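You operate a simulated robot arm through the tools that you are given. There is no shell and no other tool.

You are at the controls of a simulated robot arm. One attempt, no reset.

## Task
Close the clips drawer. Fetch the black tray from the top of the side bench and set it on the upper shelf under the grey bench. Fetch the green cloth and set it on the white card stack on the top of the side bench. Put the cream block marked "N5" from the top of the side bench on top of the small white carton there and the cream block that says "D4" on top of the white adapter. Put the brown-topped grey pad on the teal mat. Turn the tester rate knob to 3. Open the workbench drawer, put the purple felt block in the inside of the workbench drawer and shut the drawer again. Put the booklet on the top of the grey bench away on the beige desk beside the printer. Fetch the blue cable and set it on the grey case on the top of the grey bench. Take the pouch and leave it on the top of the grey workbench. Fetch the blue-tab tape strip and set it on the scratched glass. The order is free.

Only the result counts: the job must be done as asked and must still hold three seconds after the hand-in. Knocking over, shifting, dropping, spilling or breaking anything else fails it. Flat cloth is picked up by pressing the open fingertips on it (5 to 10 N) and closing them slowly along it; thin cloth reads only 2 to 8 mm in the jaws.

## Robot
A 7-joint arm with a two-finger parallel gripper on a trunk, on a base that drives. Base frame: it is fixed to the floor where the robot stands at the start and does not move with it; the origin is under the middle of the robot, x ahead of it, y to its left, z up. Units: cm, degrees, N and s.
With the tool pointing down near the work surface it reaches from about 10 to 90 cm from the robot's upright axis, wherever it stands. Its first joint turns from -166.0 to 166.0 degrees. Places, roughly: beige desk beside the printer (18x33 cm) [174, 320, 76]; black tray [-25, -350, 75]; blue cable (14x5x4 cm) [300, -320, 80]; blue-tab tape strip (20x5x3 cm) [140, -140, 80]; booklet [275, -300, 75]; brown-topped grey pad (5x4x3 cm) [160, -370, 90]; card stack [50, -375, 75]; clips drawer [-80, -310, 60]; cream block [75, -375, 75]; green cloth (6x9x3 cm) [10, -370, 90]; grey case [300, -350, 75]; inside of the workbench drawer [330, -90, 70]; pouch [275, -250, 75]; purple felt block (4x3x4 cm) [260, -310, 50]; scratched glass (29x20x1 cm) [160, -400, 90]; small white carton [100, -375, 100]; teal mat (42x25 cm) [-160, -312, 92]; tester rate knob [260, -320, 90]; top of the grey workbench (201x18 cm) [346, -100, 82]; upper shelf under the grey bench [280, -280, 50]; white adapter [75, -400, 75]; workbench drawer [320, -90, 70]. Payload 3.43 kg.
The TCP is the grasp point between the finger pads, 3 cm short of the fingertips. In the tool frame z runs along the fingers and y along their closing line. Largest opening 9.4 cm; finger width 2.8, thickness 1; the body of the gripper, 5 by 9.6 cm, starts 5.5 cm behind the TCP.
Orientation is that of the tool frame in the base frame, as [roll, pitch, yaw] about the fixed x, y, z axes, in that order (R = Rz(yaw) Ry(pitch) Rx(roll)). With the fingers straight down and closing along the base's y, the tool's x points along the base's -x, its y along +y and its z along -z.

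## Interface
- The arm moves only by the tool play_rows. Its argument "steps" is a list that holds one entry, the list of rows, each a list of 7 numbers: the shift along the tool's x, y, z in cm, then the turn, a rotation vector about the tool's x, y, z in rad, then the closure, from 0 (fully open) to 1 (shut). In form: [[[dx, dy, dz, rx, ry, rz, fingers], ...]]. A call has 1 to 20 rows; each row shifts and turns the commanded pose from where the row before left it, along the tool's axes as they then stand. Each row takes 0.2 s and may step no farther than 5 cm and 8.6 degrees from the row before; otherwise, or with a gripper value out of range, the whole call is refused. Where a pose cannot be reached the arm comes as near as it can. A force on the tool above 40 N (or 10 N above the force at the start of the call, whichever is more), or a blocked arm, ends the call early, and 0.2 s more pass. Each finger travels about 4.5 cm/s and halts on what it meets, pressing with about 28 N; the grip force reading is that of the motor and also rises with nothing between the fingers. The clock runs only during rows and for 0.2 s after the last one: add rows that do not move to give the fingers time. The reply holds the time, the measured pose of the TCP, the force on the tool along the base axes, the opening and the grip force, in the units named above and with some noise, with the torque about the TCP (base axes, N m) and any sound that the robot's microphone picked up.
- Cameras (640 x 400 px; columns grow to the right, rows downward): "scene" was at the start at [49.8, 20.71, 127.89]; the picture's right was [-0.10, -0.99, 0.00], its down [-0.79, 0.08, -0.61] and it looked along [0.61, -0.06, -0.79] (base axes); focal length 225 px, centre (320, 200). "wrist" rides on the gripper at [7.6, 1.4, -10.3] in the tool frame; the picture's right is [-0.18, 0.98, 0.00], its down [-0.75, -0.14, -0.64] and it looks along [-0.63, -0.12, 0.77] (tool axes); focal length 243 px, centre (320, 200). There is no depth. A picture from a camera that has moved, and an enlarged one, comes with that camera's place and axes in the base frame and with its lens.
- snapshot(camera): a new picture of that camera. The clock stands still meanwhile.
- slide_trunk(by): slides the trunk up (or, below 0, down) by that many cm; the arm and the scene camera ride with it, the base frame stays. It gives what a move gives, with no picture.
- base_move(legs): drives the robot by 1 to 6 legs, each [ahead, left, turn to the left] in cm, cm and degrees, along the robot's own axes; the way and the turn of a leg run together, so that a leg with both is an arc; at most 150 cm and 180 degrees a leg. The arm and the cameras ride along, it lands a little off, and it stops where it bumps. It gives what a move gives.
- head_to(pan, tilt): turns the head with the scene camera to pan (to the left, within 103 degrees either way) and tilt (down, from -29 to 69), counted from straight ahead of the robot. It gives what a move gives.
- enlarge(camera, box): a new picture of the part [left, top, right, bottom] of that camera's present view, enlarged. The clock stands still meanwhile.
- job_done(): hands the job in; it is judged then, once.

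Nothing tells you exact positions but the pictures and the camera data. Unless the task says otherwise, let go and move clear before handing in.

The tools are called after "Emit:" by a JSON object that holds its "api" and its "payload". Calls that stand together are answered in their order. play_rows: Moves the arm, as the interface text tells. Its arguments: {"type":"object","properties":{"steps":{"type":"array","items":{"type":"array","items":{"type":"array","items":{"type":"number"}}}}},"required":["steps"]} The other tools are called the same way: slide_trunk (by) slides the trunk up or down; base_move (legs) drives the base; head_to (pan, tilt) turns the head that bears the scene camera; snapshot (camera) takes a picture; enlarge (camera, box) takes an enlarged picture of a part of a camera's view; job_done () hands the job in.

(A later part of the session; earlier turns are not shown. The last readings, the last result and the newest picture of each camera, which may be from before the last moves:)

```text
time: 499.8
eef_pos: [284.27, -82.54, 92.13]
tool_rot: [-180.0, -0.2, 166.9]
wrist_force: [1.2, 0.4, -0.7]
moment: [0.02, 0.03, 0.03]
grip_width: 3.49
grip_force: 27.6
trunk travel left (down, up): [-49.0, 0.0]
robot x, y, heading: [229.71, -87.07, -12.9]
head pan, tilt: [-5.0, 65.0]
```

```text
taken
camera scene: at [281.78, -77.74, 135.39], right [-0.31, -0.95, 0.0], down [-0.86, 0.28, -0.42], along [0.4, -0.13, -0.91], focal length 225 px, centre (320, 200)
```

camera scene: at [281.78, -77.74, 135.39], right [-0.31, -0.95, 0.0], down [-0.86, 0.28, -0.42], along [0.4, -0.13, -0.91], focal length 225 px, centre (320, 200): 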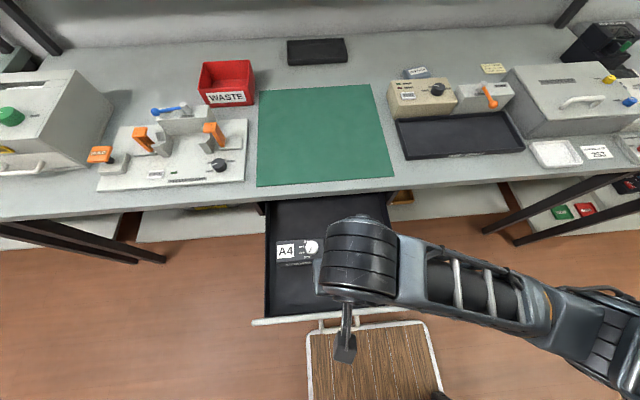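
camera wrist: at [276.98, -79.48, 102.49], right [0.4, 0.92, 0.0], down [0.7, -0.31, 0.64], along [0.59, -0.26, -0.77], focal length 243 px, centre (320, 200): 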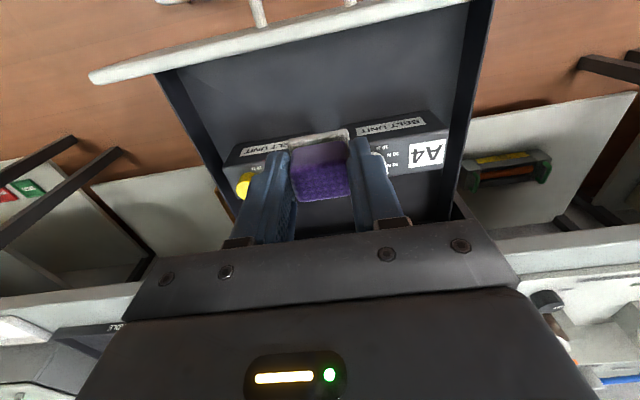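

The camera bracket would be near the front panel, so I'll place the block a bit deeper (U≈299), just before the belt units. Lower with the trunk first.

Emit:
{"api": "play_rows", "payload": {"steps": [[[-1.9, 0, 0, 0, 0, 0, 1], [-1.9, 0, 0, 0, 0, 0, 1]]]}}

Emit:
{"api": "slide_trunk", "payload": {"by": -15}}

Emit:
{"api": "snapshot", "payload": {"camera": "wrist"}}

Emit:
{"api": "snapshot", "payload": {"camera": "scene"}}

```text
time: 500.4
eef_pos: [287.78, -83.46, 92.15]
tool_rot: [179.9, -0.2, 167.0]
wrist_force: [-0.6, 1.1, -0.9]
moment: [0.01, 0.0, 0.03]
grip_width: 3.5
grip_force: 27.8
trunk travel left (down, up): [-49.0, 0.0]
robot x, y, heading: [229.94, -87.17, -13.0]
head pan, tilt: [-5.0, 65.0]
```

```text
time: 502.2
eef_pos: [287.82, -83.41, 77.2]
tool_rot: [179.9, -0.1, 166.9]
wrist_force: [0.1, 0.2, 0.1]
moment: [0.0, -0.01, 0.0]
grip_width: 3.51
grip_force: 28.2
trunk travel left (down, up): [-34.0, 15.0]
robot x, y, heading: [229.73, -87.32, -13.2]
head pan, tilt: [-5.0, 65.0]
```

```text
taken
camera wrist: at [280.69, -80.42, 87.52], right [0.4, 0.92, 0.0], down [0.7, -0.31, 0.64], along [0.59, -0.26, -0.77], focal length 243 px, centre (320, 200)
```

wrist: 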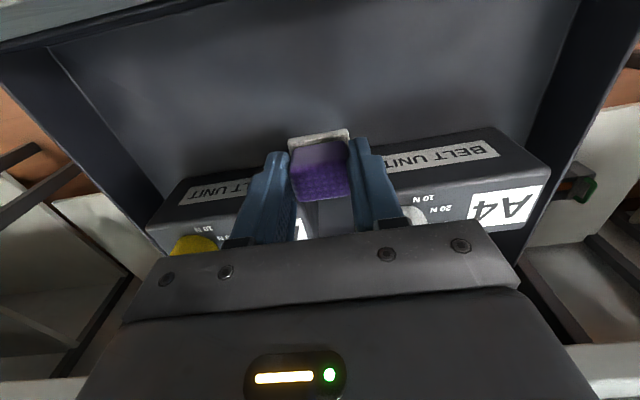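

```text
taken
camera scene: at [281.78, -77.74, 120.39], right [-0.31, -0.95, 0.0], down [-0.86, 0.28, -0.42], along [0.4, -0.13, -0.91], focal length 225 px, centre (320, 200)
```

scene: 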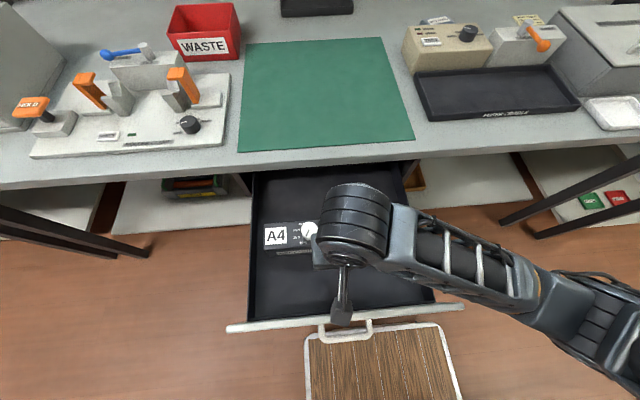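

Emit:
{"api": "play_rows", "payload": {"steps": [[[0, 0, 1.5, 0, 0, 0, 1], [0, 0, 1.5, 0, 0, 0, 1], [0, 0, 1.5, 0, 0, 0, 1], [0, 0, 1, 0, 0, 0, 1]]]}}

Emit:
{"api": "snapshot", "payload": {"camera": "wrist"}}

```text
time: 503.2
eef_pos: [287.82, -83.55, 71.55]
tool_rot: [179.9, -0.2, 167.0]
wrist_force: [0.2, 0.9, -0.5]
moment: [-0.01, -0.02, -0.03]
grip_width: 3.52
grip_force: 28.0
trunk travel left (down, up): [-34.0, 15.0]
robot x, y, heading: [230.01, -87.07, -13.0]
head pan, tilt: [-5.0, 65.0]
```

```text
taken
camera wrist: at [280.63, -80.45, 81.99], right [0.4, 0.92, 0.0], down [0.7, -0.31, 0.64], along [0.59, -0.26, -0.77], focal length 243 px, centre (320, 200)
```

wrist: 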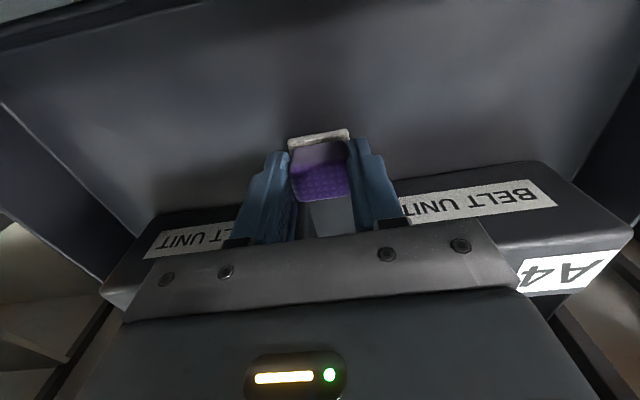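

Emit:
{"api": "play_rows", "payload": {"steps": [[[0, 0, 0.7, 0, 0, 0, 1], [0, 0, 0.6, 0, 0, 0, 1]]]}}

```text
time: 503.6
eef_pos: [287.9, -83.47, 71.38]
tool_rot: [179.6, 0.2, 166.9]
wrist_force: [-0.8, -3.4, 22.0]
moment: [-0.24, 0.12, -0.01]
grip_width: 3.5
grip_force: 28.4
trunk travel left (down, up): [-34.0, 15.0]
robot x, y, heading: [229.97, -87.59, -13.1]
head pan, tilt: [-5.0, 65.0]
stopped in row 2: the force on the tool passed its limit at 42 N (the readings are from after the stop); the commanded pose is now the measured one
```

Block on the drawer floor. Release and rise.

Emit:
{"api": "play_rows", "payload": {"steps": [[[0, 0, -0.2, 0, 0, 0, 1], [0, 0, 0, 0, 0, 0, 0.55], [0, 0, 0, 0, 0, 0, 0.4], [0, 0, 0, 0, 0, 0, 0.3], [0, 0, -2, 0, 0, 0, 0.3], [0, 0, -3, 0, 0, 0, 0.2], [0, 0, -3, 0, 0, 0, 0]]]}}

Emit:
{"api": "slide_trunk", "payload": {"by": 15}}

Emit:
{"api": "snapshot", "payload": {"camera": "wrist"}}

```text
time: 505.2
eef_pos: [287.75, -83.72, 79.36]
tool_rot: [179.7, 0.0, 166.9]
wrist_force: [0.1, 0.4, 0.7]
moment: [0.0, 0.0, -0.03]
grip_width: 9.42
grip_force: 0.1
trunk travel left (down, up): [-34.0, 15.0]
robot x, y, heading: [229.72, -87.36, -13.1]
head pan, tilt: [-5.0, 65.0]
```

```text
time: 507.0
eef_pos: [287.86, -83.76, 94.32]
tool_rot: [179.7, 0.0, 166.9]
wrist_force: [0.7, -0.3, -0.6]
moment: [0.0, -0.01, 0.02]
grip_width: 9.42
grip_force: 0.0
trunk travel left (down, up): [-49.0, 0.0]
robot x, y, heading: [229.59, -87.47, -13.3]
head pan, tilt: [-5.0, 65.0]
```

```text
taken
camera wrist: at [280.63, -80.63, 104.75], right [0.4, 0.92, 0.01], down [0.7, -0.31, 0.64], along [0.59, -0.25, -0.77], focal length 243 px, centre (320, 200)
```

wrist: 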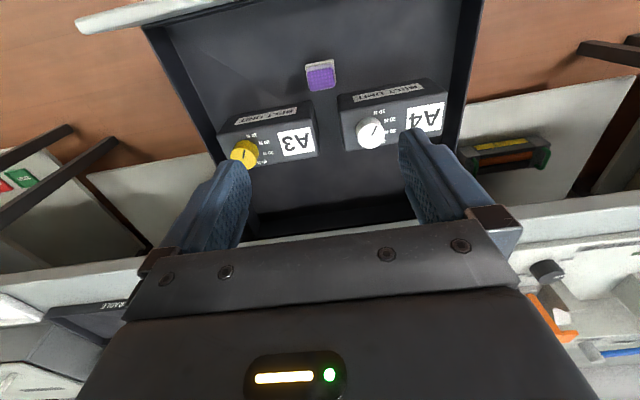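

The block is in the drawer. Now to shut it: back off, tilt the tool so fingertips lead, lower, and push the front panel.

Emit:
{"api": "base_move", "payload": {"legs": [[-42, 0, 0.8], [0, 15, 0]]}}

Emit:
{"api": "play_rows", "payload": {"steps": [[[-3.5, -2.7, 0, 0, -0.145, 0, 0.5], [-3.5, -2.7, 0.5, 0, -0.145, 0, 1], [-3.3, -2.7, 1, 0, -0.145, 0, 1], [-3, -2.7, 1.5, 0, -0.145, 0, 1], [-2.5, -2.7, 2, 0, -0.145, 0, 1], [-2.2, -1.5, 2.2, 0, -0.145, 0, 1]]]}}

Emit:
{"api": "slide_trunk", "payload": {"by": -23}}

Emit:
{"api": "head_to", "payload": {"pan": -5, "tilt": 35}}

Emit:
{"api": "snapshot", "payload": {"camera": "scene"}}

```text
time: 510.5
eef_pos: [251.11, -59.76, 94.5]
tool_rot: [179.7, 0.1, 167.1]
wrist_force: [-0.1, 0.2, 0.6]
moment: [0.01, -0.01, 0.02]
grip_width: 9.43
grip_force: 0.0
trunk travel left (down, up): [-49.0, 0.0]
robot x, y, heading: [193.49, -63.71, -12.7]
head pan, tilt: [-5.0, 65.0]
```

```text
time: 511.9
eef_pos: [267.48, -78.77, 93.75]
tool_rot: [179.6, 50.1, 166.8]
wrist_force: [0.1, -0.1, -0.1]
moment: [0.02, 0.0, 0.03]
grip_width: 0.0
grip_force: 25.1
trunk travel left (down, up): [-49.0, 0.0]
robot x, y, heading: [192.98, -63.42, -12.9]
head pan, tilt: [-5.0, 65.0]
```

```text
time: 514.3
eef_pos: [267.37, -78.72, 70.62]
tool_rot: [179.6, 49.9, 166.8]
wrist_force: [0.6, -0.1, 0.7]
moment: [0.01, 0.01, 0.03]
grip_width: 0.01
grip_force: 28.0
trunk travel left (down, up): [-26.0, 23.0]
robot x, y, heading: [193.21, -63.37, -12.6]
head pan, tilt: [-5.0, 65.0]
```

```text
time: 515.3
eef_pos: [267.45, -78.64, 70.65]
tool_rot: [179.5, 49.8, 166.8]
wrist_force: [1.2, 0.3, -1.0]
moment: [0.01, 0.02, -0.03]
grip_width: 0.0
grip_force: 28.0
trunk travel left (down, up): [-26.0, 23.0]
robot x, y, heading: [193.06, -63.5, -12.8]
head pan, tilt: [-5.0, 35.0]
```

```text
taken
camera scene: at [247.65, -54.55, 116.36], right [-0.31, -0.95, 0.0], down [-0.55, 0.18, -0.82], along [0.78, -0.25, -0.57], focal length 225 px, centre (320, 200)
```

scene: 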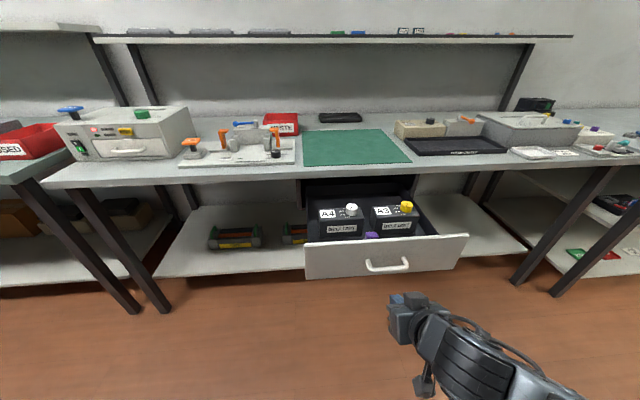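

Emit:
{"api": "base_move", "payload": {"legs": [[25, 0, 0]]}}

Emit:
{"api": "snapshot", "payload": {"camera": "scene"}}

```text
time: 517.1
eef_pos: [291.38, -84.55, 70.67]
tool_rot: [179.5, 49.9, 166.5]
wrist_force: [-0.4, 0.7, 0.8]
moment: [0.03, 0.02, 0.03]
grip_width: 0.0
grip_force: 28.0
trunk travel left (down, up): [-26.0, 23.0]
robot x, y, heading: [217.33, -68.72, -13.3]
head pan, tilt: [-5.0, 35.0]
```

```text
taken
camera scene: at [271.76, -60.41, 116.37], right [-0.31, -0.95, 0.0], down [-0.55, 0.18, -0.82], along [0.78, -0.26, -0.57], focal length 225 px, centre (320, 200)
```

scene: 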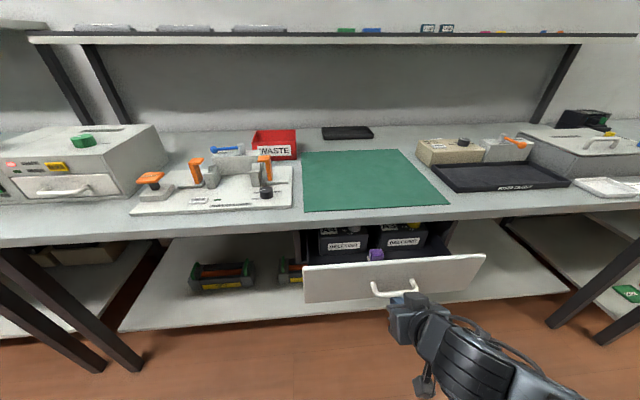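

Emit:
{"api": "base_move", "payload": {"legs": [[10, 0, 0.4]]}}

Emit:
{"api": "base_move", "payload": {"legs": [[5, 0, 0]]}}

Emit:
{"api": "snapshot", "payload": {"camera": "scene"}}

```text
time: 518.2
eef_pos: [301.23, -86.26, 70.64]
tool_rot: [179.4, 49.8, 167.0]
wrist_force: [0.5, 0.1, 0.3]
moment: [0.05, 0.02, -0.03]
grip_width: 0.0
grip_force: 28.0
trunk travel left (down, up): [-26.0, 23.0]
robot x, y, heading: [226.9, -71.23, -12.8]
head pan, tilt: [-5.0, 35.0]
```

```text
time: 519.1
eef_pos: [304.05, -86.56, 69.68]
tool_rot: [179.8, 48.1, 167.3]
wrist_force: [-0.9, 0.2, -1.6]
moment: [-0.04, 0.04, -0.01]
grip_width: 0.02
grip_force: 27.7
trunk travel left (down, up): [-26.0, 23.0]
robot x, y, heading: [230.28, -72.21, -12.6]
head pan, tilt: [-5.0, 35.0]
stopped in leg 1: the force on the tool passed its limit at 114 N (the readings are from after the stop); the commanded pose is now the measured one
```

```text
taken
camera scene: at [284.92, -62.99, 116.38], right [-0.3, -0.95, 0.0], down [-0.55, 0.17, -0.82], along [0.78, -0.25, -0.57], focal length 225 px, centre (320, 200)
```

scene: 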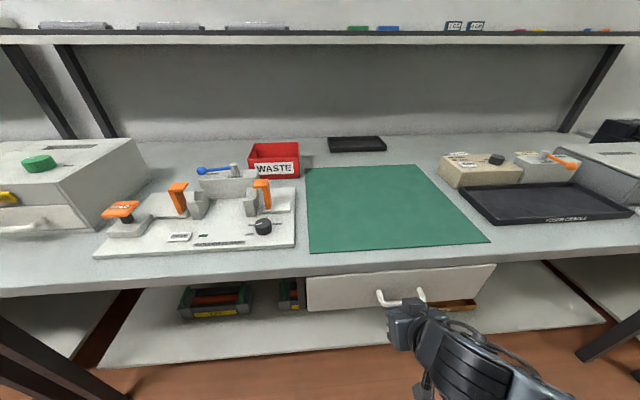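

The drawer is shut. Back off, restore the tool to vertical, and go for the booklet.

Emit:
{"api": "base_move", "payload": {"legs": [[-12, 0, 0]]}}

Emit:
{"api": "enlarge", "payload": {"camera": "scene", "box": [240, 200, 480, 350]}}

Emit:
{"api": "slide_trunk", "payload": {"by": 23}}

Emit:
{"api": "play_rows", "payload": {"steps": [[[1, 0, -1.5, 0, 0.145, 0, 0.5], [1, 0, -1.5, 0, 0.145, 0, 0], [0, 0, -1, 0, 0.145, 0, 0], [0, 0, 0, 0, 0.145, 0, 0], [0, 0, 1, 0, 0.145, 0, 0], [0, 0, 1, 0, 0.115, 0, 0]]]}}

```text
time: 520.4
eef_pos: [292.39, -83.79, 69.78]
tool_rot: [179.7, 48.1, 167.5]
wrist_force: [-0.2, 0.4, -0.4]
moment: [-0.03, 0.0, 0.01]
grip_width: 0.01
grip_force: 28.3
trunk travel left (down, up): [-26.0, 23.0]
robot x, y, heading: [218.98, -69.41, -12.7]
head pan, tilt: [-5.0, 35.0]
```

```text
2.67 times, centred on (360, 275) of scene
camera zoom: at [273.19, -60.3, 116.38], right [-0.3, -0.95, 0.0], down [-0.55, 0.17, -0.82], along [0.78, -0.25, -0.57], focal length 599 px, centre (213, 0)
```

zoom: 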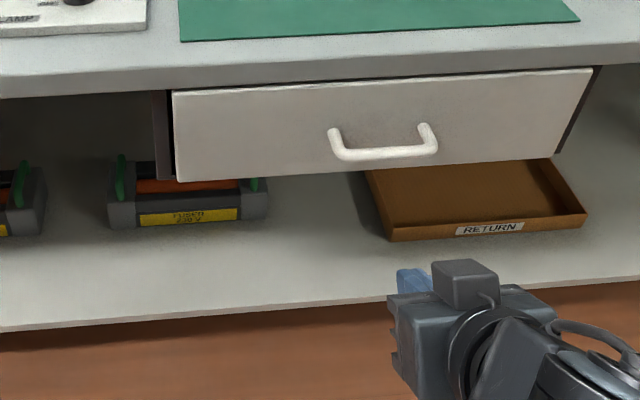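

```text
time: 522.8
eef_pos: [292.52, -83.85, 92.74]
tool_rot: [179.7, 48.2, 167.5]
wrist_force: [-0.1, 0.5, -0.3]
moment: [0.0, 0.0, -0.02]
grip_width: 0.05
grip_force: 27.8
trunk travel left (down, up): [-49.0, 0.0]
robot x, y, heading: [218.9, -69.18, -12.7]
head pan, tilt: [-5.0, 35.0]
```

```text
time: 524.2
eef_pos: [288.77, -83.1, 92.41]
tool_rot: [179.8, -0.1, 167.6]
wrist_force: [0.0, 0.1, -0.2]
moment: [-0.03, -0.03, -0.02]
grip_width: 9.39
grip_force: 0.1
trunk travel left (down, up): [-49.0, 0.0]
robot x, y, heading: [219.03, -69.44, -12.8]
head pan, tilt: [-5.0, 35.0]
```

Emit:
{"api": "play_rows", "payload": {"steps": [[[2, 0, -1.5, 0, 0, 0, 0], [2, 0, -1.5, 0, 0, 0, 0], [2, 0, -1, 0, 0, 0, 0]]]}}

Emit:
{"api": "base_move", "payload": {"legs": [[15, 0, 0.3], [0, -110, 0], [0, -100, 0]]}}

Emit:
{"api": "head_to", "payload": {"pan": -10, "tilt": 50}}

Emit:
{"api": "snapshot", "payload": {"camera": "scene"}}

Emit:
{"api": "enlarge", "payload": {"camera": "scene", "box": [240, 130, 400, 240]}}

```text
time: 525.0
eef_pos: [282.87, -81.84, 96.46]
tool_rot: [179.8, 0.0, 167.5]
wrist_force: [0.9, 0.1, -0.4]
moment: [0.02, 0.0, -0.01]
grip_width: 9.39
grip_force: 0.2
trunk travel left (down, up): [-49.0, 0.0]
robot x, y, heading: [218.47, -69.77, -12.7]
head pan, tilt: [-5.0, 35.0]
```

```text
time: 536.4
eef_pos: [255.26, -289.72, 96.34]
tool_rot: [179.7, 0.0, 169.4]
wrist_force: [-0.1, 0.1, -0.4]
moment: [-0.01, -0.01, 0.0]
grip_width: 9.37
grip_force: 0.0
trunk travel left (down, up): [-49.0, 0.0]
robot x, y, heading: [190.56, -279.5, -10.9]
head pan, tilt: [-5.0, 35.0]
```

```text
time: 537.2
eef_pos: [255.21, -289.71, 96.4]
tool_rot: [179.7, 0.1, 169.4]
wrist_force: [-0.2, 1.1, 0.3]
moment: [0.01, -0.02, -0.02]
grip_width: 9.42
grip_force: 0.1
trunk travel left (down, up): [-49.0, 0.0]
robot x, y, heading: [191.02, -279.55, -10.6]
head pan, tilt: [-10.0, 50.0]
```

```text
taken
camera scene: at [243.6, -268.96, 137.2], right [-0.35, -0.94, 0.0], down [-0.72, 0.27, -0.64], along [0.6, -0.23, -0.77], focal length 225 px, centre (320, 200)
```

scene: 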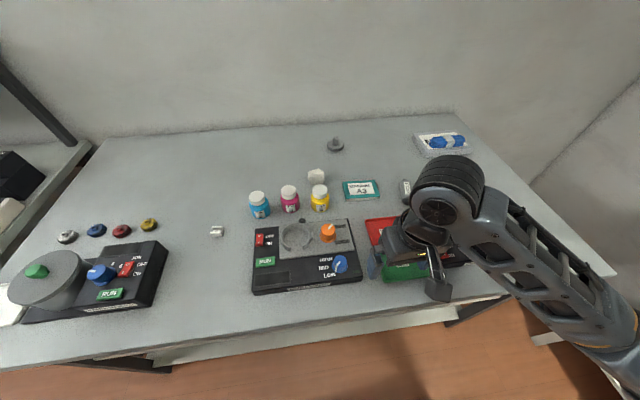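

```text
3.64 times, centred on (320, 185) of scene
camera zoom: at [243.6, -268.96, 137.2], right [-0.35, -0.94, 0.0], down [-0.72, 0.27, -0.64], along [0.6, -0.23, -0.77], focal length 817 px, centre (320, 254)
```

zoom: 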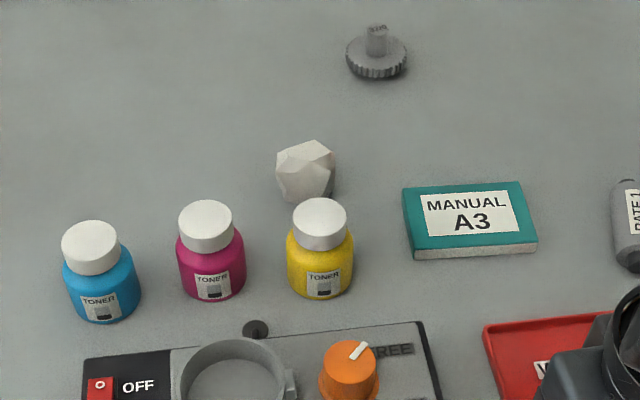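

The booklet is 10.6×7 cm, centred at (284.7, −298.9). Raise, straighten, move in, and rotate the jaws across its short side.

Emit:
{"api": "play_rows", "payload": {"steps": [[[0, 0, -2, 0, 0, 0, 0], [0, 0, -2, 0, 0, 0, 0]]]}}

Emit:
{"api": "base_move", "payload": {"legs": [[14, 0, -1.7]]}}

Emit:
{"api": "play_rows", "payload": {"steps": [[[-1, 0, 0, 0, 0, 0.139, 0], [-1, 0, 0, 0, 0, 0.139, 0], [0, 0, 0, 0, 0, 0.139, 0], [0, 0, 0, 0, 0, 0.139, 0], [0, 0, 0, 0, 0, 0.139, 0], [0, 0, 0, 0, 0, 0.139, 0], [0, 0, 0, 0, 0, 0.139, 0], [0, 0, 0, 0, 0, 0.139, 0], [0, 0, 0, 0, 0, 0.139, 0], [0, 0, 0, 0, 0, 0.139, 0], [0, 0, 0, 0, 0, 0.139, 0], [0, 0, 0, 0, 0, 0.139, 0]]]}}

Emit:
{"api": "snapshot", "payload": {"camera": "wrist"}}

```text
time: 537.8
eef_pos: [255.0, -289.84, 100.45]
tool_rot: [179.8, -0.1, 169.4]
wrist_force: [0.2, 0.0, 0.3]
moment: [0.01, -0.01, -0.03]
grip_width: 9.39
grip_force: 0.1
trunk travel left (down, up): [-49.0, 0.0]
robot x, y, heading: [190.78, -279.27, -11.0]
head pan, tilt: [-10.0, 50.0]
```

```text
time: 539.1
eef_pos: [268.42, -294.61, 100.49]
tool_rot: [179.8, 0.0, 167.7]
wrist_force: [1.2, 0.1, 1.0]
moment: [-0.01, -0.01, 0.01]
grip_width: 9.4
grip_force: 0.0
trunk travel left (down, up): [-49.0, 0.0]
robot x, y, heading: [204.48, -282.46, -12.7]
head pan, tilt: [-10.0, 50.0]
```

```text
time: 541.7
eef_pos: [270.25, -295.15, 100.46]
tool_rot: [180.0, -0.2, 71.9]
wrist_force: [0.4, 1.0, -0.6]
moment: [0.01, 0.04, 0.0]
grip_width: 9.41
grip_force: 0.1
trunk travel left (down, up): [-49.0, 0.0]
robot x, y, heading: [204.59, -282.12, -12.5]
head pan, tilt: [-10.0, 50.0]
```

```text
taken
camera wrist: at [273.98, -288.48, 110.74], right [0.88, -0.48, 0.0], down [-0.37, -0.68, 0.64], along [-0.31, -0.56, -0.77], focal length 243 px, centre (320, 200)
```

wrist: 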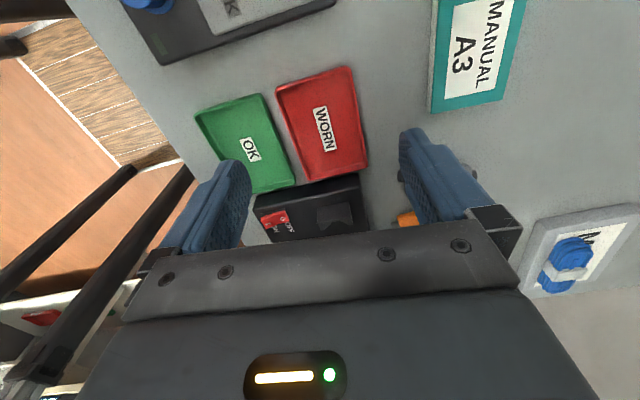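

Emit:
{"api": "play_rows", "payload": {"steps": [[[0.25, 3.7, 1, 0, 0, 0, 0], [0.25, 3.7, 1, 0, 0, 0, 0], [0.25, 3.7, 2, 0, 0, 0, 0], [0.22, 3.8, 2, 0, 0, 0, 0]]]}}

Emit:
{"api": "snapshot", "payload": {"camera": "wrist"}}

```text
time: 542.7
eef_pos: [284.8, -298.94, 94.47]
tool_rot: [-180.0, -0.3, 72.1]
wrist_force: [0.7, 0.1, 0.6]
moment: [0.06, -0.02, -0.02]
grip_width: 9.4
grip_force: 0.1
trunk travel left (down, up): [-49.0, 0.0]
robot x, y, heading: [204.54, -282.22, -12.6]
head pan, tilt: [-10.0, 50.0]
```

```text
taken
camera wrist: at [288.35, -292.2, 104.73], right [0.88, -0.48, 0.0], down [-0.37, -0.68, 0.64], along [-0.31, -0.56, -0.77], focal length 243 px, centre (320, 200)
```

wrist: 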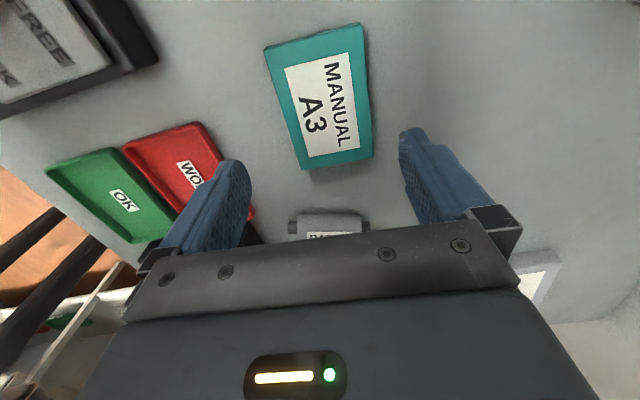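

Emit:
{"api": "play_rows", "payload": {"steps": [[[0.2, 0.4, 2.5, 0, 0, -0.03, 0], [0, 0, 2.5, 0, 0, 0, 0], [0, 0, 2, 0, 0, 0, 0]]]}}

Emit:
{"api": "snapshot", "payload": {"camera": "wrist"}}

```text
time: 543.5
eef_pos: [285.28, -298.85, 87.59]
tool_rot: [179.9, -0.2, 73.9]
wrist_force: [-0.4, -0.9, -0.3]
moment: [-0.01, -0.01, 0.0]
grip_width: 9.4
grip_force: 0.1
trunk travel left (down, up): [-49.0, 0.0]
robot x, y, heading: [204.49, -282.28, -12.7]
head pan, tilt: [-10.0, 50.0]
```

```text
taken
camera wrist: at [288.72, -292.01, 97.94], right [0.89, -0.45, 0.0], down [-0.35, -0.69, 0.64], along [-0.29, -0.57, -0.77], focal length 243 px, centre (320, 200)
```

wrist: 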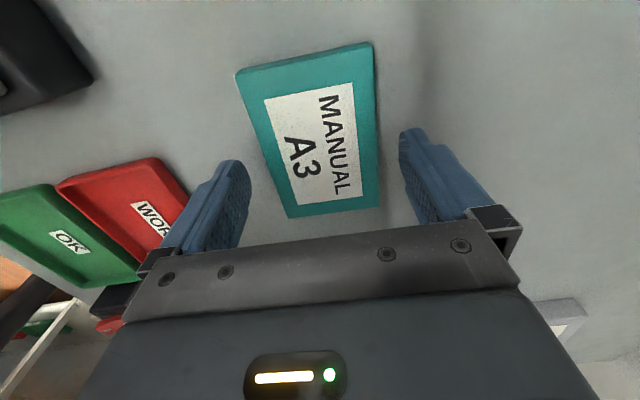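

Emit:
{"api": "play_rows", "payload": {"steps": [[[0, 0, 1, 0, 0, 0, 0], [0, 0, 0.7, 0, 0, 0, 0], [0, 0, 0, 0, 0, 0, 0.15], [0, 0, 0, 0, 0, 0, 0.3], [0, 0, 0, 0, 0, 0, 0.5], [0, 0, 0, 0, 0, 0, 1], [0, 0, 0, 0, 0, 0, 1]]]}}

Emit:
{"api": "play_rows", "payload": {"steps": [[[0, 0, -1, 0, 0, 0, 1], [0, 0, -2, 0, 0, 0, 1], [0, 0, -3, 0, 0, 0, 1], [0, 0, -3, 0, 0, 0, 1], [0, 0, -3, 0, 0, 0, 1]]]}}

Emit:
{"api": "snapshot", "payload": {"camera": "wrist"}}

```text
time: 545.1
eef_pos: [285.4, -298.79, 85.67]
tool_rot: [180.0, -0.3, 73.9]
wrist_force: [0.6, 0.2, 0.0]
moment: [0.03, 0.01, -0.01]
grip_width: 7.42
grip_force: 27.9
trunk travel left (down, up): [-49.0, 0.0]
robot x, y, heading: [204.7, -282.19, -12.3]
head pan, tilt: [-10.0, 50.0]
```

```text
time: 546.3
eef_pos: [285.2, -298.57, 97.73]
tool_rot: [-179.9, -0.1, 74.0]
wrist_force: [-0.3, 0.4, -1.1]
moment: [-0.06, -0.01, 0.02]
grip_width: 7.42
grip_force: 27.7
trunk travel left (down, up): [-49.0, 0.0]
robot x, y, heading: [204.33, -282.24, -12.5]
head pan, tilt: [-10.0, 50.0]
```

```text
taken
camera wrist: at [288.67, -291.79, 108.07], right [0.89, -0.45, 0.0], down [-0.34, -0.69, 0.64], along [-0.29, -0.57, -0.77], focal length 243 px, centre (320, 200)
```

wrist: 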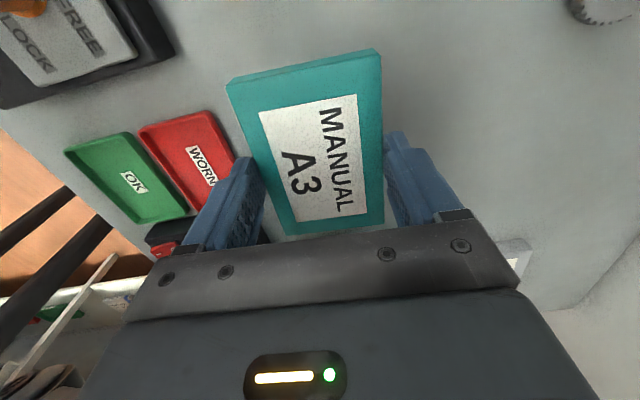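

The booklet is held. Retract, then drive north along the corridor toward the printer desk, looking as I go.

Emit:
{"api": "base_move", "payload": {"legs": [[-18, 0, 0.2]]}}

Emit:
{"api": "play_rows", "payload": {"steps": [[[0, -4, -0.5, 0, 0, 0, 1], [0, -4, 0, 0, 0, 0, 1], [0, -4, 0, 0, 0, 0, 1], [0, -4, 0, 0, 0, 0, 1]]]}}

Emit:
{"api": "base_move", "payload": {"legs": [[0, 120, 0], [0, 120, 0]]}}

Emit:
{"api": "head_to", "payload": {"pan": 80, "tilt": 25}}

Emit:
{"api": "snapshot", "payload": {"camera": "scene"}}

```text
time: 547.9
eef_pos: [267.15, -294.61, 97.79]
tool_rot: [-180.0, -0.3, 73.9]
wrist_force: [-0.6, 0.7, -0.6]
moment: [-0.04, 0.05, 0.03]
grip_width: 7.44
grip_force: 28.1
trunk travel left (down, up): [-49.0, 0.0]
robot x, y, heading: [186.2, -278.39, -12.6]
head pan, tilt: [-10.0, 50.0]
```

```text
time: 548.9
eef_pos: [251.7, -290.22, 98.31]
tool_rot: [-180.0, -0.1, 73.9]
wrist_force: [0.5, -0.5, 0.0]
moment: [0.01, 0.04, 0.04]
grip_width: 7.48
grip_force: 28.0
trunk travel left (down, up): [-49.0, 0.0]
robot x, y, heading: [186.23, -278.06, -12.4]
head pan, tilt: [-10.0, 50.0]
```

```text
time: 560.9
eef_pos: [303.72, -48.39, 98.21]
tool_rot: [180.0, -0.2, 75.4]
wrist_force: [0.4, 0.2, -1.1]
moment: [0.0, -0.02, 0.01]
grip_width: 7.46
grip_force: 28.3
trunk travel left (down, up): [-49.0, 0.0]
robot x, y, heading: [238.04, -37.79, -10.9]
head pan, tilt: [-10.0, 50.0]
```

```text
time: 562.5
eef_pos: [303.71, -48.49, 98.16]
tool_rot: [180.0, -0.2, 75.5]
wrist_force: [-0.1, 0.6, -1.7]
moment: [-0.03, -0.04, -0.01]
grip_width: 7.44
grip_force: 27.7
trunk travel left (down, up): [-49.0, 0.0]
robot x, y, heading: [237.92, -38.05, -11.2]
head pan, tilt: [80.0, 25.0]
```

```text
taken
camera scene: at [286.94, -16.46, 140.95], right [0.93, -0.36, 0.0], down [-0.15, -0.4, -0.91], along [0.32, 0.85, -0.42], focal length 225 px, centre (320, 200)
```

scene: 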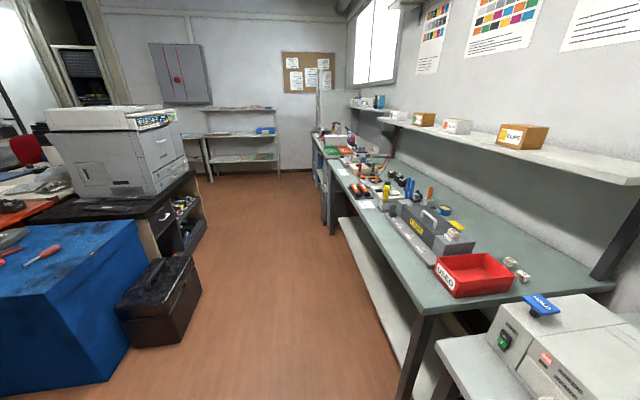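

The route north runs between the blue table/copier and the east benches. I'll turn to face north and drive up the corridor.

Emit:
{"api": "base_move", "payload": {"legs": [[0, 0, 88.8], [100, -22, 0]]}}

Emit:
{"api": "head_to", "payload": {"pan": 25, "tilt": 25}}

Emit:
{"api": "snapshot", "payload": {"camera": "scene"}}

```text
time: 571.7
eef_pos: [286.58, 123.42, 98.18]
tool_rot: [-180.0, -0.2, 166.4]
wrist_force: [0.4, 1.3, -0.9]
moment: [-0.02, -0.02, -0.03]
grip_width: 7.43
grip_force: 28.0
trunk travel left (down, up): [-49.0, 0.0]
robot x, y, heading: [277.98, 57.43, 80.3]
head pan, tilt: [80.0, 25.0]
```

```text
time: 573.0
eef_pos: [286.72, 123.52, 98.08]
tool_rot: [-180.0, -0.2, 166.5]
wrist_force: [0.2, -0.2, -1.2]
moment: [0.0, 0.01, -0.05]
grip_width: 7.43
grip_force: 28.4
trunk travel left (down, up): [-49.0, 0.0]
robot x, y, heading: [277.71, 57.2, 80.1]
head pan, tilt: [25.0, 25.0]
```

```text
taken
camera scene: at [261.47, 111.77, 140.95], right [0.97, 0.26, 0.0], down [0.11, -0.41, -0.91], along [-0.24, 0.87, -0.42], focal length 225 px, centre (320, 200)
```

scene: 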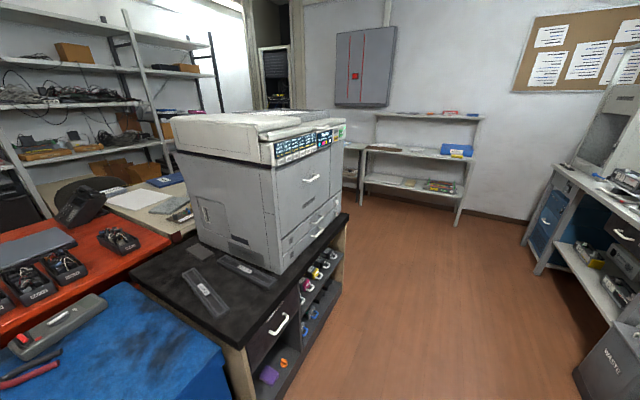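

Emit:
{"api": "base_move", "payload": {"legs": [[105, 0, -2.5]]}}

Emit:
{"api": "head_to", "payload": {"pan": 55, "tilt": 25}}

Emit:
{"api": "snapshot", "payload": {"camera": "scene"}}

Emit:
{"api": "head_to", "payload": {"pan": 90, "tilt": 30}}

Emit:
{"api": "snapshot", "payload": {"camera": "scene"}}

```text
time: 578.4
eef_pos: [313.03, 226.13, 98.06]
tool_rot: [-180.0, -0.2, 162.4]
wrist_force: [-0.1, -0.7, -0.2]
moment: [0.0, 0.0, -0.01]
grip_width: 7.44
grip_force: 27.9
trunk travel left (down, up): [-49.0, 0.0]
robot x, y, heading: [299.25, 160.91, 76.2]
head pan, tilt: [25.0, 25.0]
```

```text
time: 579.4
eef_pos: [312.99, 226.12, 98.23]
tool_rot: [179.9, -0.2, 162.5]
wrist_force: [0.3, -0.1, -0.5]
moment: [-0.01, 0.01, 0.05]
grip_width: 7.42
grip_force: 28.3
trunk travel left (down, up): [-49.0, 0.0]
robot x, y, heading: [299.14, 161.2, 76.0]
head pan, tilt: [55.0, 25.0]
```

```text
taken
camera scene: at [282.77, 214.19, 140.95], right [0.75, 0.66, 0.0], down [0.28, -0.32, -0.91], along [-0.6, 0.68, -0.42], focal length 225 px, centre (320, 200)
```

scene: 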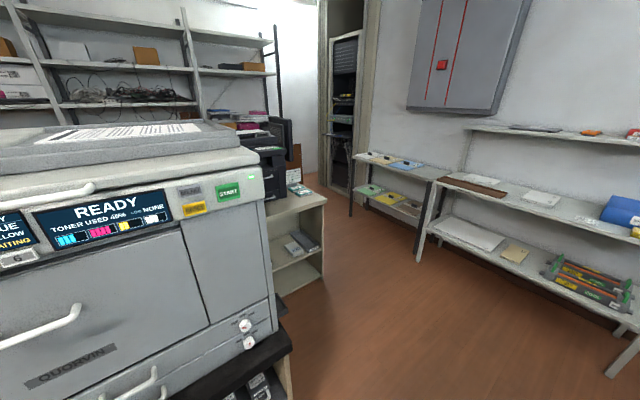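

```text
time: 580.4
eef_pos: [313.0, 226.23, 98.27]
tool_rot: [180.0, -0.2, 162.4]
wrist_force: [0.0, 0.1, -0.4]
moment: [-0.02, 0.01, 0.0]
grip_width: 7.45
grip_force: 28.2
trunk travel left (down, up): [-49.0, 0.0]
robot x, y, heading: [299.48, 161.24, 76.5]
head pan, tilt: [90.0, 30.0]
```

```text
taken
camera scene: at [280.04, 209.42, 140.15], right [0.24, 0.97, 0.0], down [0.49, -0.12, -0.87], along [-0.84, 0.21, -0.5], focal length 225 px, centre (320, 200)
```

scene: 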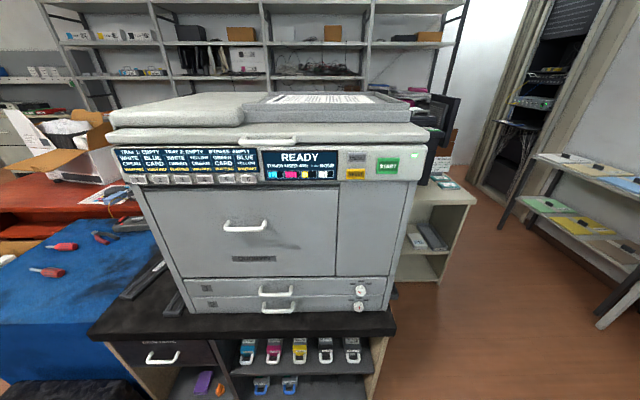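

The copier is the printer; the beige desk end is just past it at (174, 320). I'll drive north past the copier, turn west, and approach the desk's end.

Emit:
{"api": "base_move", "payload": {"legs": [[122, 0, 1], [0, 0, 90], [40, 0, 0]]}}

Emit:
{"api": "head_to", "payload": {"pan": 0, "tilt": 40}}

Emit:
{"api": "snapshot", "payload": {"camera": "scene"}}

```text
time: 592.5
eef_pos: [223.56, 303.92, 98.22]
tool_rot: [180.0, -0.2, -107.3]
wrist_force: [-0.7, 0.4, -1.0]
moment: [0.0, -0.02, -0.01]
grip_width: 7.42
grip_force: 27.9
trunk travel left (down, up): [-49.0, 0.0]
robot x, y, heading: [288.82, 290.48, 166.4]
head pan, tilt: [90.0, 30.0]
```

```text
time: 594.1
eef_pos: [223.42, 304.03, 98.24]
tool_rot: [179.9, -0.2, -107.3]
wrist_force: [-0.1, 0.6, -2.1]
moment: [-0.01, -0.02, 0.03]
grip_width: 7.43
grip_force: 28.1
trunk travel left (down, up): [-49.0, 0.0]
robot x, y, heading: [288.51, 290.68, 166.1]
head pan, tilt: [0.0, 40.0]
```

```text
taken
camera scene: at [234.38, 281.67, 138.62], right [0.24, 0.97, 0.0], down [0.62, -0.15, -0.77], along [-0.74, 0.18, -0.64], focal length 225 px, centre (320, 200)
```

scene: 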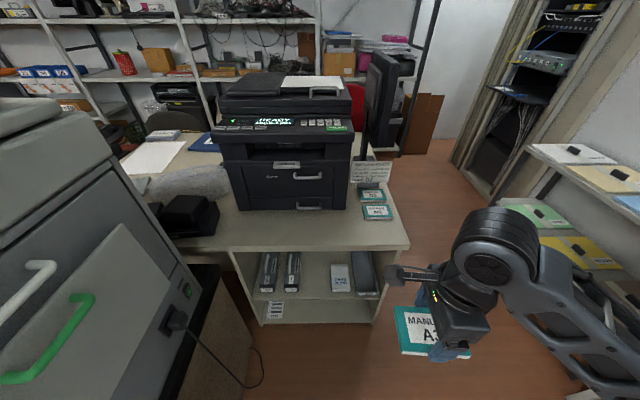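

Emit:
{"api": "enlarge", "payload": {"camera": "scene", "box": [320, 150, 440, 260]}}

```text
3.64 times, centred on (380, 205) of scene
camera zoom: at [234.38, 281.67, 138.62], right [0.24, 0.97, 0.0], down [0.62, -0.15, -0.77], along [-0.74, 0.18, -0.64], focal length 817 px, centre (102, 182)
```

zoom: 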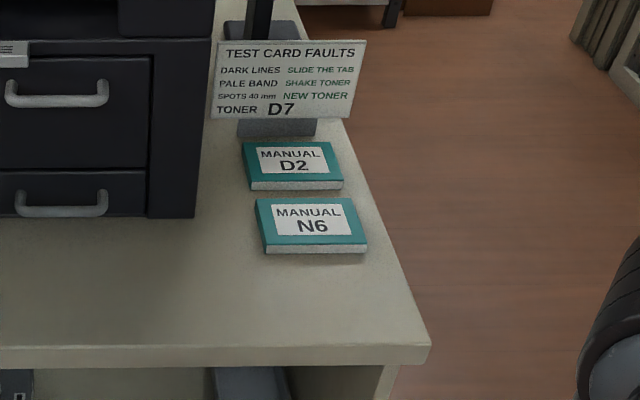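

Manuals D2 and N6 already sit beside the printer; there's a 12 cm free strip in front of them for A3. I'll drive closer and align.

Emit:
{"api": "base_move", "payload": {"legs": [[27, 0, 1.3]]}}

Emit:
{"api": "head_to", "payload": {"pan": -15, "tilt": 55}}

Emit:
{"api": "snapshot", "payload": {"camera": "scene"}}

```text
time: 596.0
eef_pos: [196.83, 309.05, 98.05]
tool_rot: [180.0, -0.2, -106.3]
wrist_force: [0.4, -0.1, -0.9]
moment: [-0.02, 0.0, 0.01]
grip_width: 7.44
grip_force: 27.8
trunk travel left (down, up): [-49.0, 0.0]
robot x, y, heading: [262.05, 296.6, 167.2]
head pan, tilt: [0.0, 40.0]
```

```text
time: 596.8
eef_pos: [196.86, 309.07, 98.2]
tool_rot: [179.9, -0.2, -106.4]
wrist_force: [0.0, 0.6, -0.9]
moment: [-0.01, 0.03, 0.02]
grip_width: 7.44
grip_force: 28.6
trunk travel left (down, up): [-49.0, 0.0]
robot x, y, heading: [262.14, 296.66, 167.4]
head pan, tilt: [-15.0, 55.0]
```

```text
taken
camera scene: at [209.98, 288.43, 136.55], right [0.46, 0.89, 0.0], down [0.73, -0.38, -0.57], along [-0.51, 0.27, -0.82], focal length 225 px, centre (320, 200)
```

scene: 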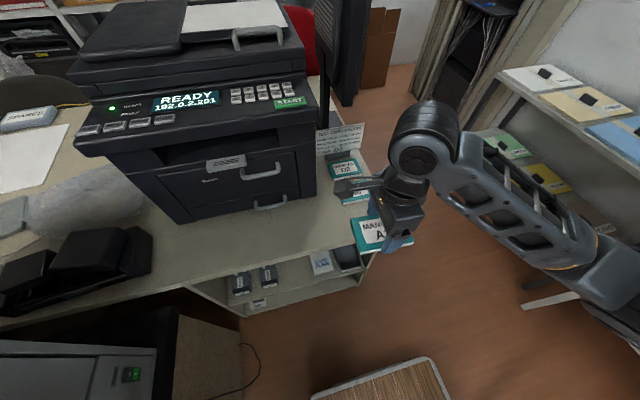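

Emit:
{"api": "enlarge", "payload": {"camera": "scene", "box": [300, 120, 440, 270]}}

Emit:
{"api": "snapshot", "payload": {"camera": "wrist"}}

```text
2.67 times, centred on (370, 195) of scene
camera zoom: at [209.98, 288.43, 136.55], right [0.46, 0.89, 0.0], down [0.73, -0.38, -0.57], along [-0.51, 0.27, -0.82], focal length 599 px, centre (187, 213)
```

zoom: 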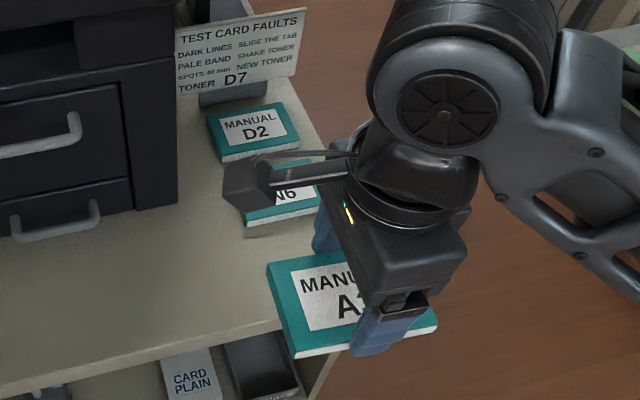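

```text
taken
camera wrist: at [193.2, 302.15, 108.49], right [-0.89, 0.45, 0.0], down [0.35, 0.69, 0.64], along [0.29, 0.57, -0.77], focal length 243 px, centre (320, 200)
```

wrist: 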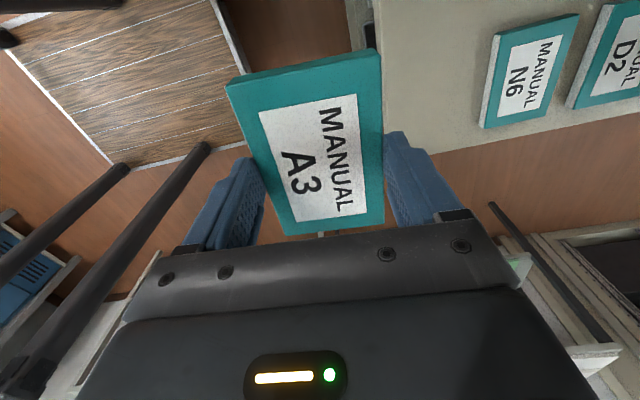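

Emit:
{"api": "play_rows", "payload": {"steps": [[[-1.2, 3.2, 0, 0, 0, -0.035, 1], [-1.2, 3.2, 0, 0, 0, -0.035, 1], [-1.2, 3.2, 1, 0, 0, 0, 1], [-1.3, 3.2, 2, 0, 0, 0, 1], [0, 0, 3, 0, 0, 0, 1]]]}}

Emit:
{"api": "snapshot", "payload": {"camera": "wrist"}}

Emit:
{"api": "enlarge", "payload": {"camera": "scene", "box": [300, 120, 440, 270]}}

```text
time: 598.0
eef_pos: [185.55, 316.85, 92.24]
tool_rot: [-180.0, -0.1, -102.4]
wrist_force: [0.8, -0.2, -0.6]
moment: [-0.01, -0.01, -0.02]
grip_width: 7.42
grip_force: 28.0
trunk travel left (down, up): [-49.0, 0.0]
robot x, y, heading: [262.19, 297.16, 167.1]
head pan, tilt: [-15.0, 55.0]
```

```text
taken
camera wrist: at [182.46, 309.67, 102.55], right [-0.92, 0.39, 0.0], down [0.3, 0.71, 0.64], along [0.25, 0.59, -0.77], focal length 243 px, centre (320, 200)
```

wrist: 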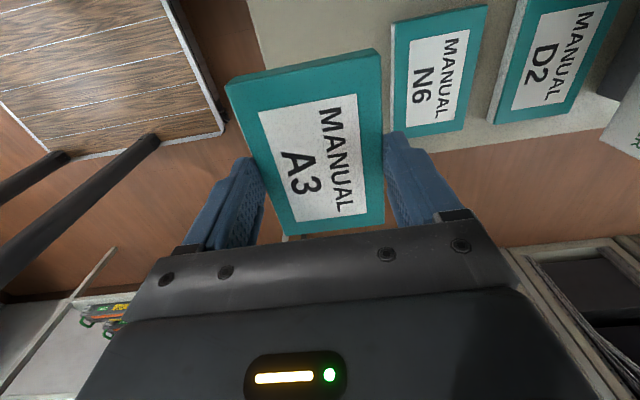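

```text
2.67 times, centred on (370, 195) of scene
camera zoom: at [210.0, 288.47, 136.56], right [0.47, 0.89, 0.0], down [0.73, -0.38, -0.57], along [-0.51, 0.27, -0.82], focal length 599 px, centre (187, 213)
```

zoom: 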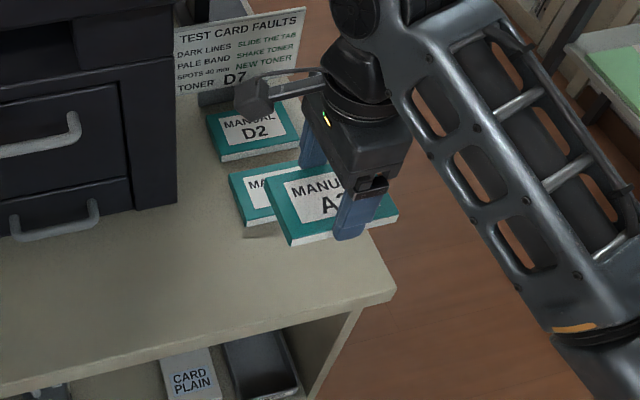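

Emit:
{"api": "play_rows", "payload": {"steps": [[[0, -0.2, 3, 0, 0, 0, 1], [0, 0, 3, 0, 0, 0, 1], [0, 0, 2.5, 0, 0, 0, 1], [0, 0, 1.5, 0, 0, 0, 1]]]}}

Emit:
{"api": "snapshot", "payload": {"camera": "wrist"}}

Emit:
{"api": "enlarge", "payload": {"camera": "scene", "box": [300, 120, 440, 270]}}

```text
time: 599.0
eef_pos: [185.75, 316.84, 82.05]
tool_rot: [-180.0, -0.2, -102.2]
wrist_force: [0.5, -0.1, -1.0]
moment: [0.03, -0.01, 0.01]
grip_width: 7.43
grip_force: 27.6
trunk travel left (down, up): [-49.0, 0.0]
robot x, y, heading: [262.11, 296.84, 167.2]
head pan, tilt: [-15.0, 55.0]
```

```text
taken
camera wrist: at [182.72, 309.71, 92.41], right [-0.92, 0.39, 0.0], down [0.3, 0.71, 0.64], along [0.25, 0.59, -0.77], focal length 243 px, centre (320, 200)
```

wrist: 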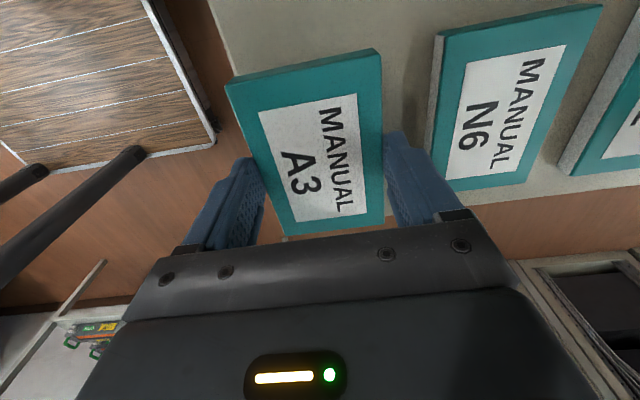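

```text
2.67 times, centred on (370, 195) of scene
camera zoom: at [209.99, 288.44, 136.55], right [0.47, 0.89, 0.0], down [0.73, -0.38, -0.57], along [-0.51, 0.27, -0.82], focal length 599 px, centre (187, 213)
```

zoom: 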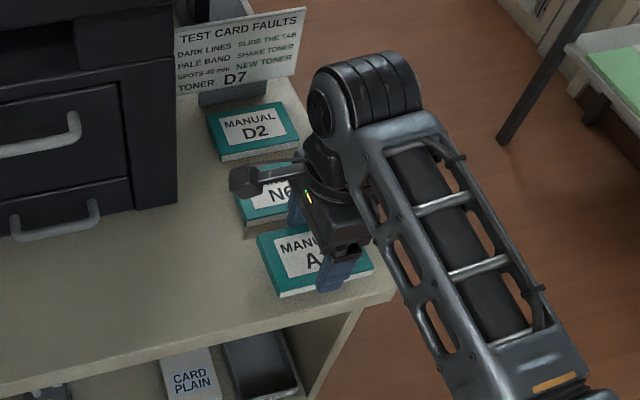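

Emit:
{"api": "play_rows", "payload": {"steps": [[[0, 0, 0.6, 0, 0, 0, 1], [0, 0, 0.5, 0, 0, 0, 1]]]}}

```text
time: 599.6
eef_pos: [185.77, 316.8, 81.05]
tool_rot: [-180.0, -0.2, -102.4]
wrist_force: [1.1, 0.0, -0.8]
moment: [0.01, 0.01, -0.02]
grip_width: 7.42
grip_force: 28.2
trunk travel left (down, up): [-49.0, 0.0]
robot x, y, heading: [262.01, 296.86, 167.6]
head pan, tilt: [-15.0, 55.0]
```

Emit:
{"api": "play_rows", "payload": {"steps": [[[0, 0, 0.5, 0, 0, 0, 1]]]}}

```text
time: 600.0
eef_pos: [185.71, 316.84, 80.56]
tool_rot: [-180.0, -0.2, -102.2]
wrist_force: [-0.4, -0.6, -0.6]
moment: [0.01, 0.0, 0.01]
grip_width: 7.41
grip_force: 28.4
trunk travel left (down, up): [-49.0, 0.0]
robot x, y, heading: [262.23, 296.36, 167.5]
head pan, tilt: [-15.0, 55.0]
```

Emit:
{"api": "play_rows", "payload": {"steps": [[[0, 0, 0.5, 0, 0, 0, 1]]]}}

```text
time: 600.4
eef_pos: [185.64, 316.8, 80.13]
tool_rot: [179.9, -0.2, -102.3]
wrist_force: [0.2, -0.6, -0.8]
moment: [0.0, 0.02, -0.01]
grip_width: 7.44
grip_force: 28.0
trunk travel left (down, up): [-49.0, 0.0]
robot x, y, heading: [262.12, 296.66, 167.3]
head pan, tilt: [-15.0, 55.0]
```

Emit:
{"api": "play_rows", "payload": {"steps": [[[0, 0, 0.4, 0, 0, 0, 1]]]}}

```text
time: 600.8
eef_pos: [185.79, 316.66, 79.67]
tool_rot: [-180.0, -0.2, -102.3]
wrist_force: [-0.5, -0.4, -1.8]
moment: [0.03, 0.02, -0.05]
grip_width: 7.41
grip_force: 28.3
trunk travel left (down, up): [-49.0, 0.0]
robot x, y, heading: [261.98, 296.84, 167.3]
head pan, tilt: [-15.0, 55.0]
```

Emit:
{"api": "play_rows", "payload": {"steps": [[[0, 0, 0.4, 0, 0, 0, 1]]]}}

```text
time: 601.2
eef_pos: [185.8, 316.76, 79.39]
tool_rot: [-180.0, -0.1, -102.4]
wrist_force: [-0.5, -0.6, -0.5]
moment: [0.01, 0.01, 0.03]
grip_width: 7.41
grip_force: 28.0
trunk travel left (down, up): [-49.0, 0.0]
robot x, y, heading: [262.24, 296.7, 167.3]
head pan, tilt: [-15.0, 55.0]
```

Emit:
{"api": "play_rows", "payload": {"steps": [[[0, 0, 0.4, 0, 0, 0, 1]]]}}

```text
time: 601.6
eef_pos: [185.67, 316.71, 79.22]
tool_rot: [179.8, -0.1, -102.3]
wrist_force: [7.5, -3.3, 27.4]
moment: [-0.13, -0.39, -0.02]
grip_width: 7.47
grip_force: 28.0
trunk travel left (down, up): [-49.0, 0.0]
robot x, y, heading: [262.11, 296.64, 167.3]
head pan, tilt: [-15.0, 55.0]
```

Contact. Relieve, open just enough, and rise.

Emit:
{"api": "play_rows", "payload": {"steps": [[[0, 0, -0.2, 0, 0, 0, 1], [0, 0, 0, 0, 0, 0, 0.13], [0, 0, 0, 0, 0, 0, 0.1], [0, 0, 0, 0, 0, 0, 0.1], [0, 0, -1.5, 0, 0, 0, 0.1], [0, 0, -3, 0, 0, 0, 0.1], [0, 0, -3, 0, 0, 0, 0.1], [0, -3, -3, 0, 0, 0, 0], [0, -4, 0, 0, 0, 0, 0]]]}}

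Emit:
{"api": "snapshot", "payload": {"camera": "wrist"}}

Emit:
{"api": "enlarge", "payload": {"camera": "scene", "box": [300, 120, 440, 270]}}

```text
time: 603.6
eef_pos: [190.91, 315.2, 89.99]
tool_rot: [178.9, -0.1, -101.6]
wrist_force: [3.3, 4.9, -0.5]
moment: [-0.41, 0.21, 0.02]
grip_width: 9.4
grip_force: 0.1
out of reach, approached as far as the arm can: row 9
trunk travel left (down, up): [-49.0, 0.0]
robot x, y, heading: [262.06, 297.45, 167.2]
head pan, tilt: [-15.0, 55.0]
```

```text
taken
camera wrist: at [187.98, 307.92, 100.36], right [-0.93, 0.38, 0.02], down [0.3, 0.71, 0.64], along [0.23, 0.6, -0.77], focal length 243 px, centre (320, 200)
```

wrist: 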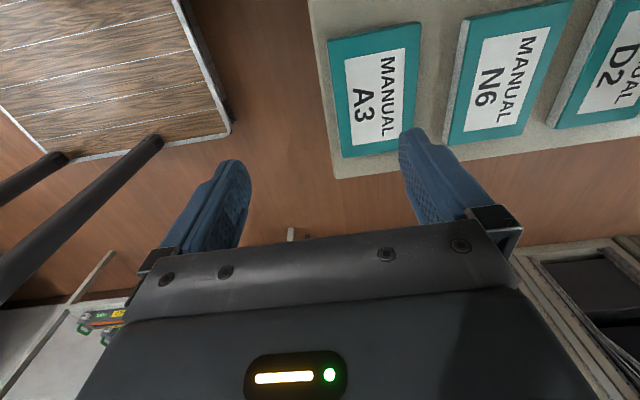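

```text
2.67 times, centred on (370, 195) of scene
camera zoom: at [209.97, 288.41, 136.53], right [0.47, 0.88, 0.0], down [0.72, -0.38, -0.57], along [-0.51, 0.27, -0.82], focal length 599 px, centre (187, 213)
```

zoom: 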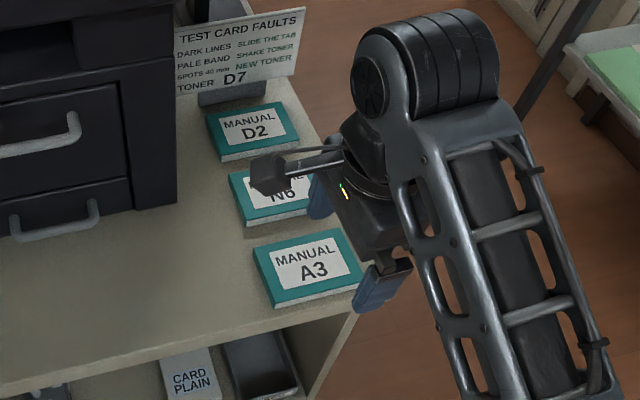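

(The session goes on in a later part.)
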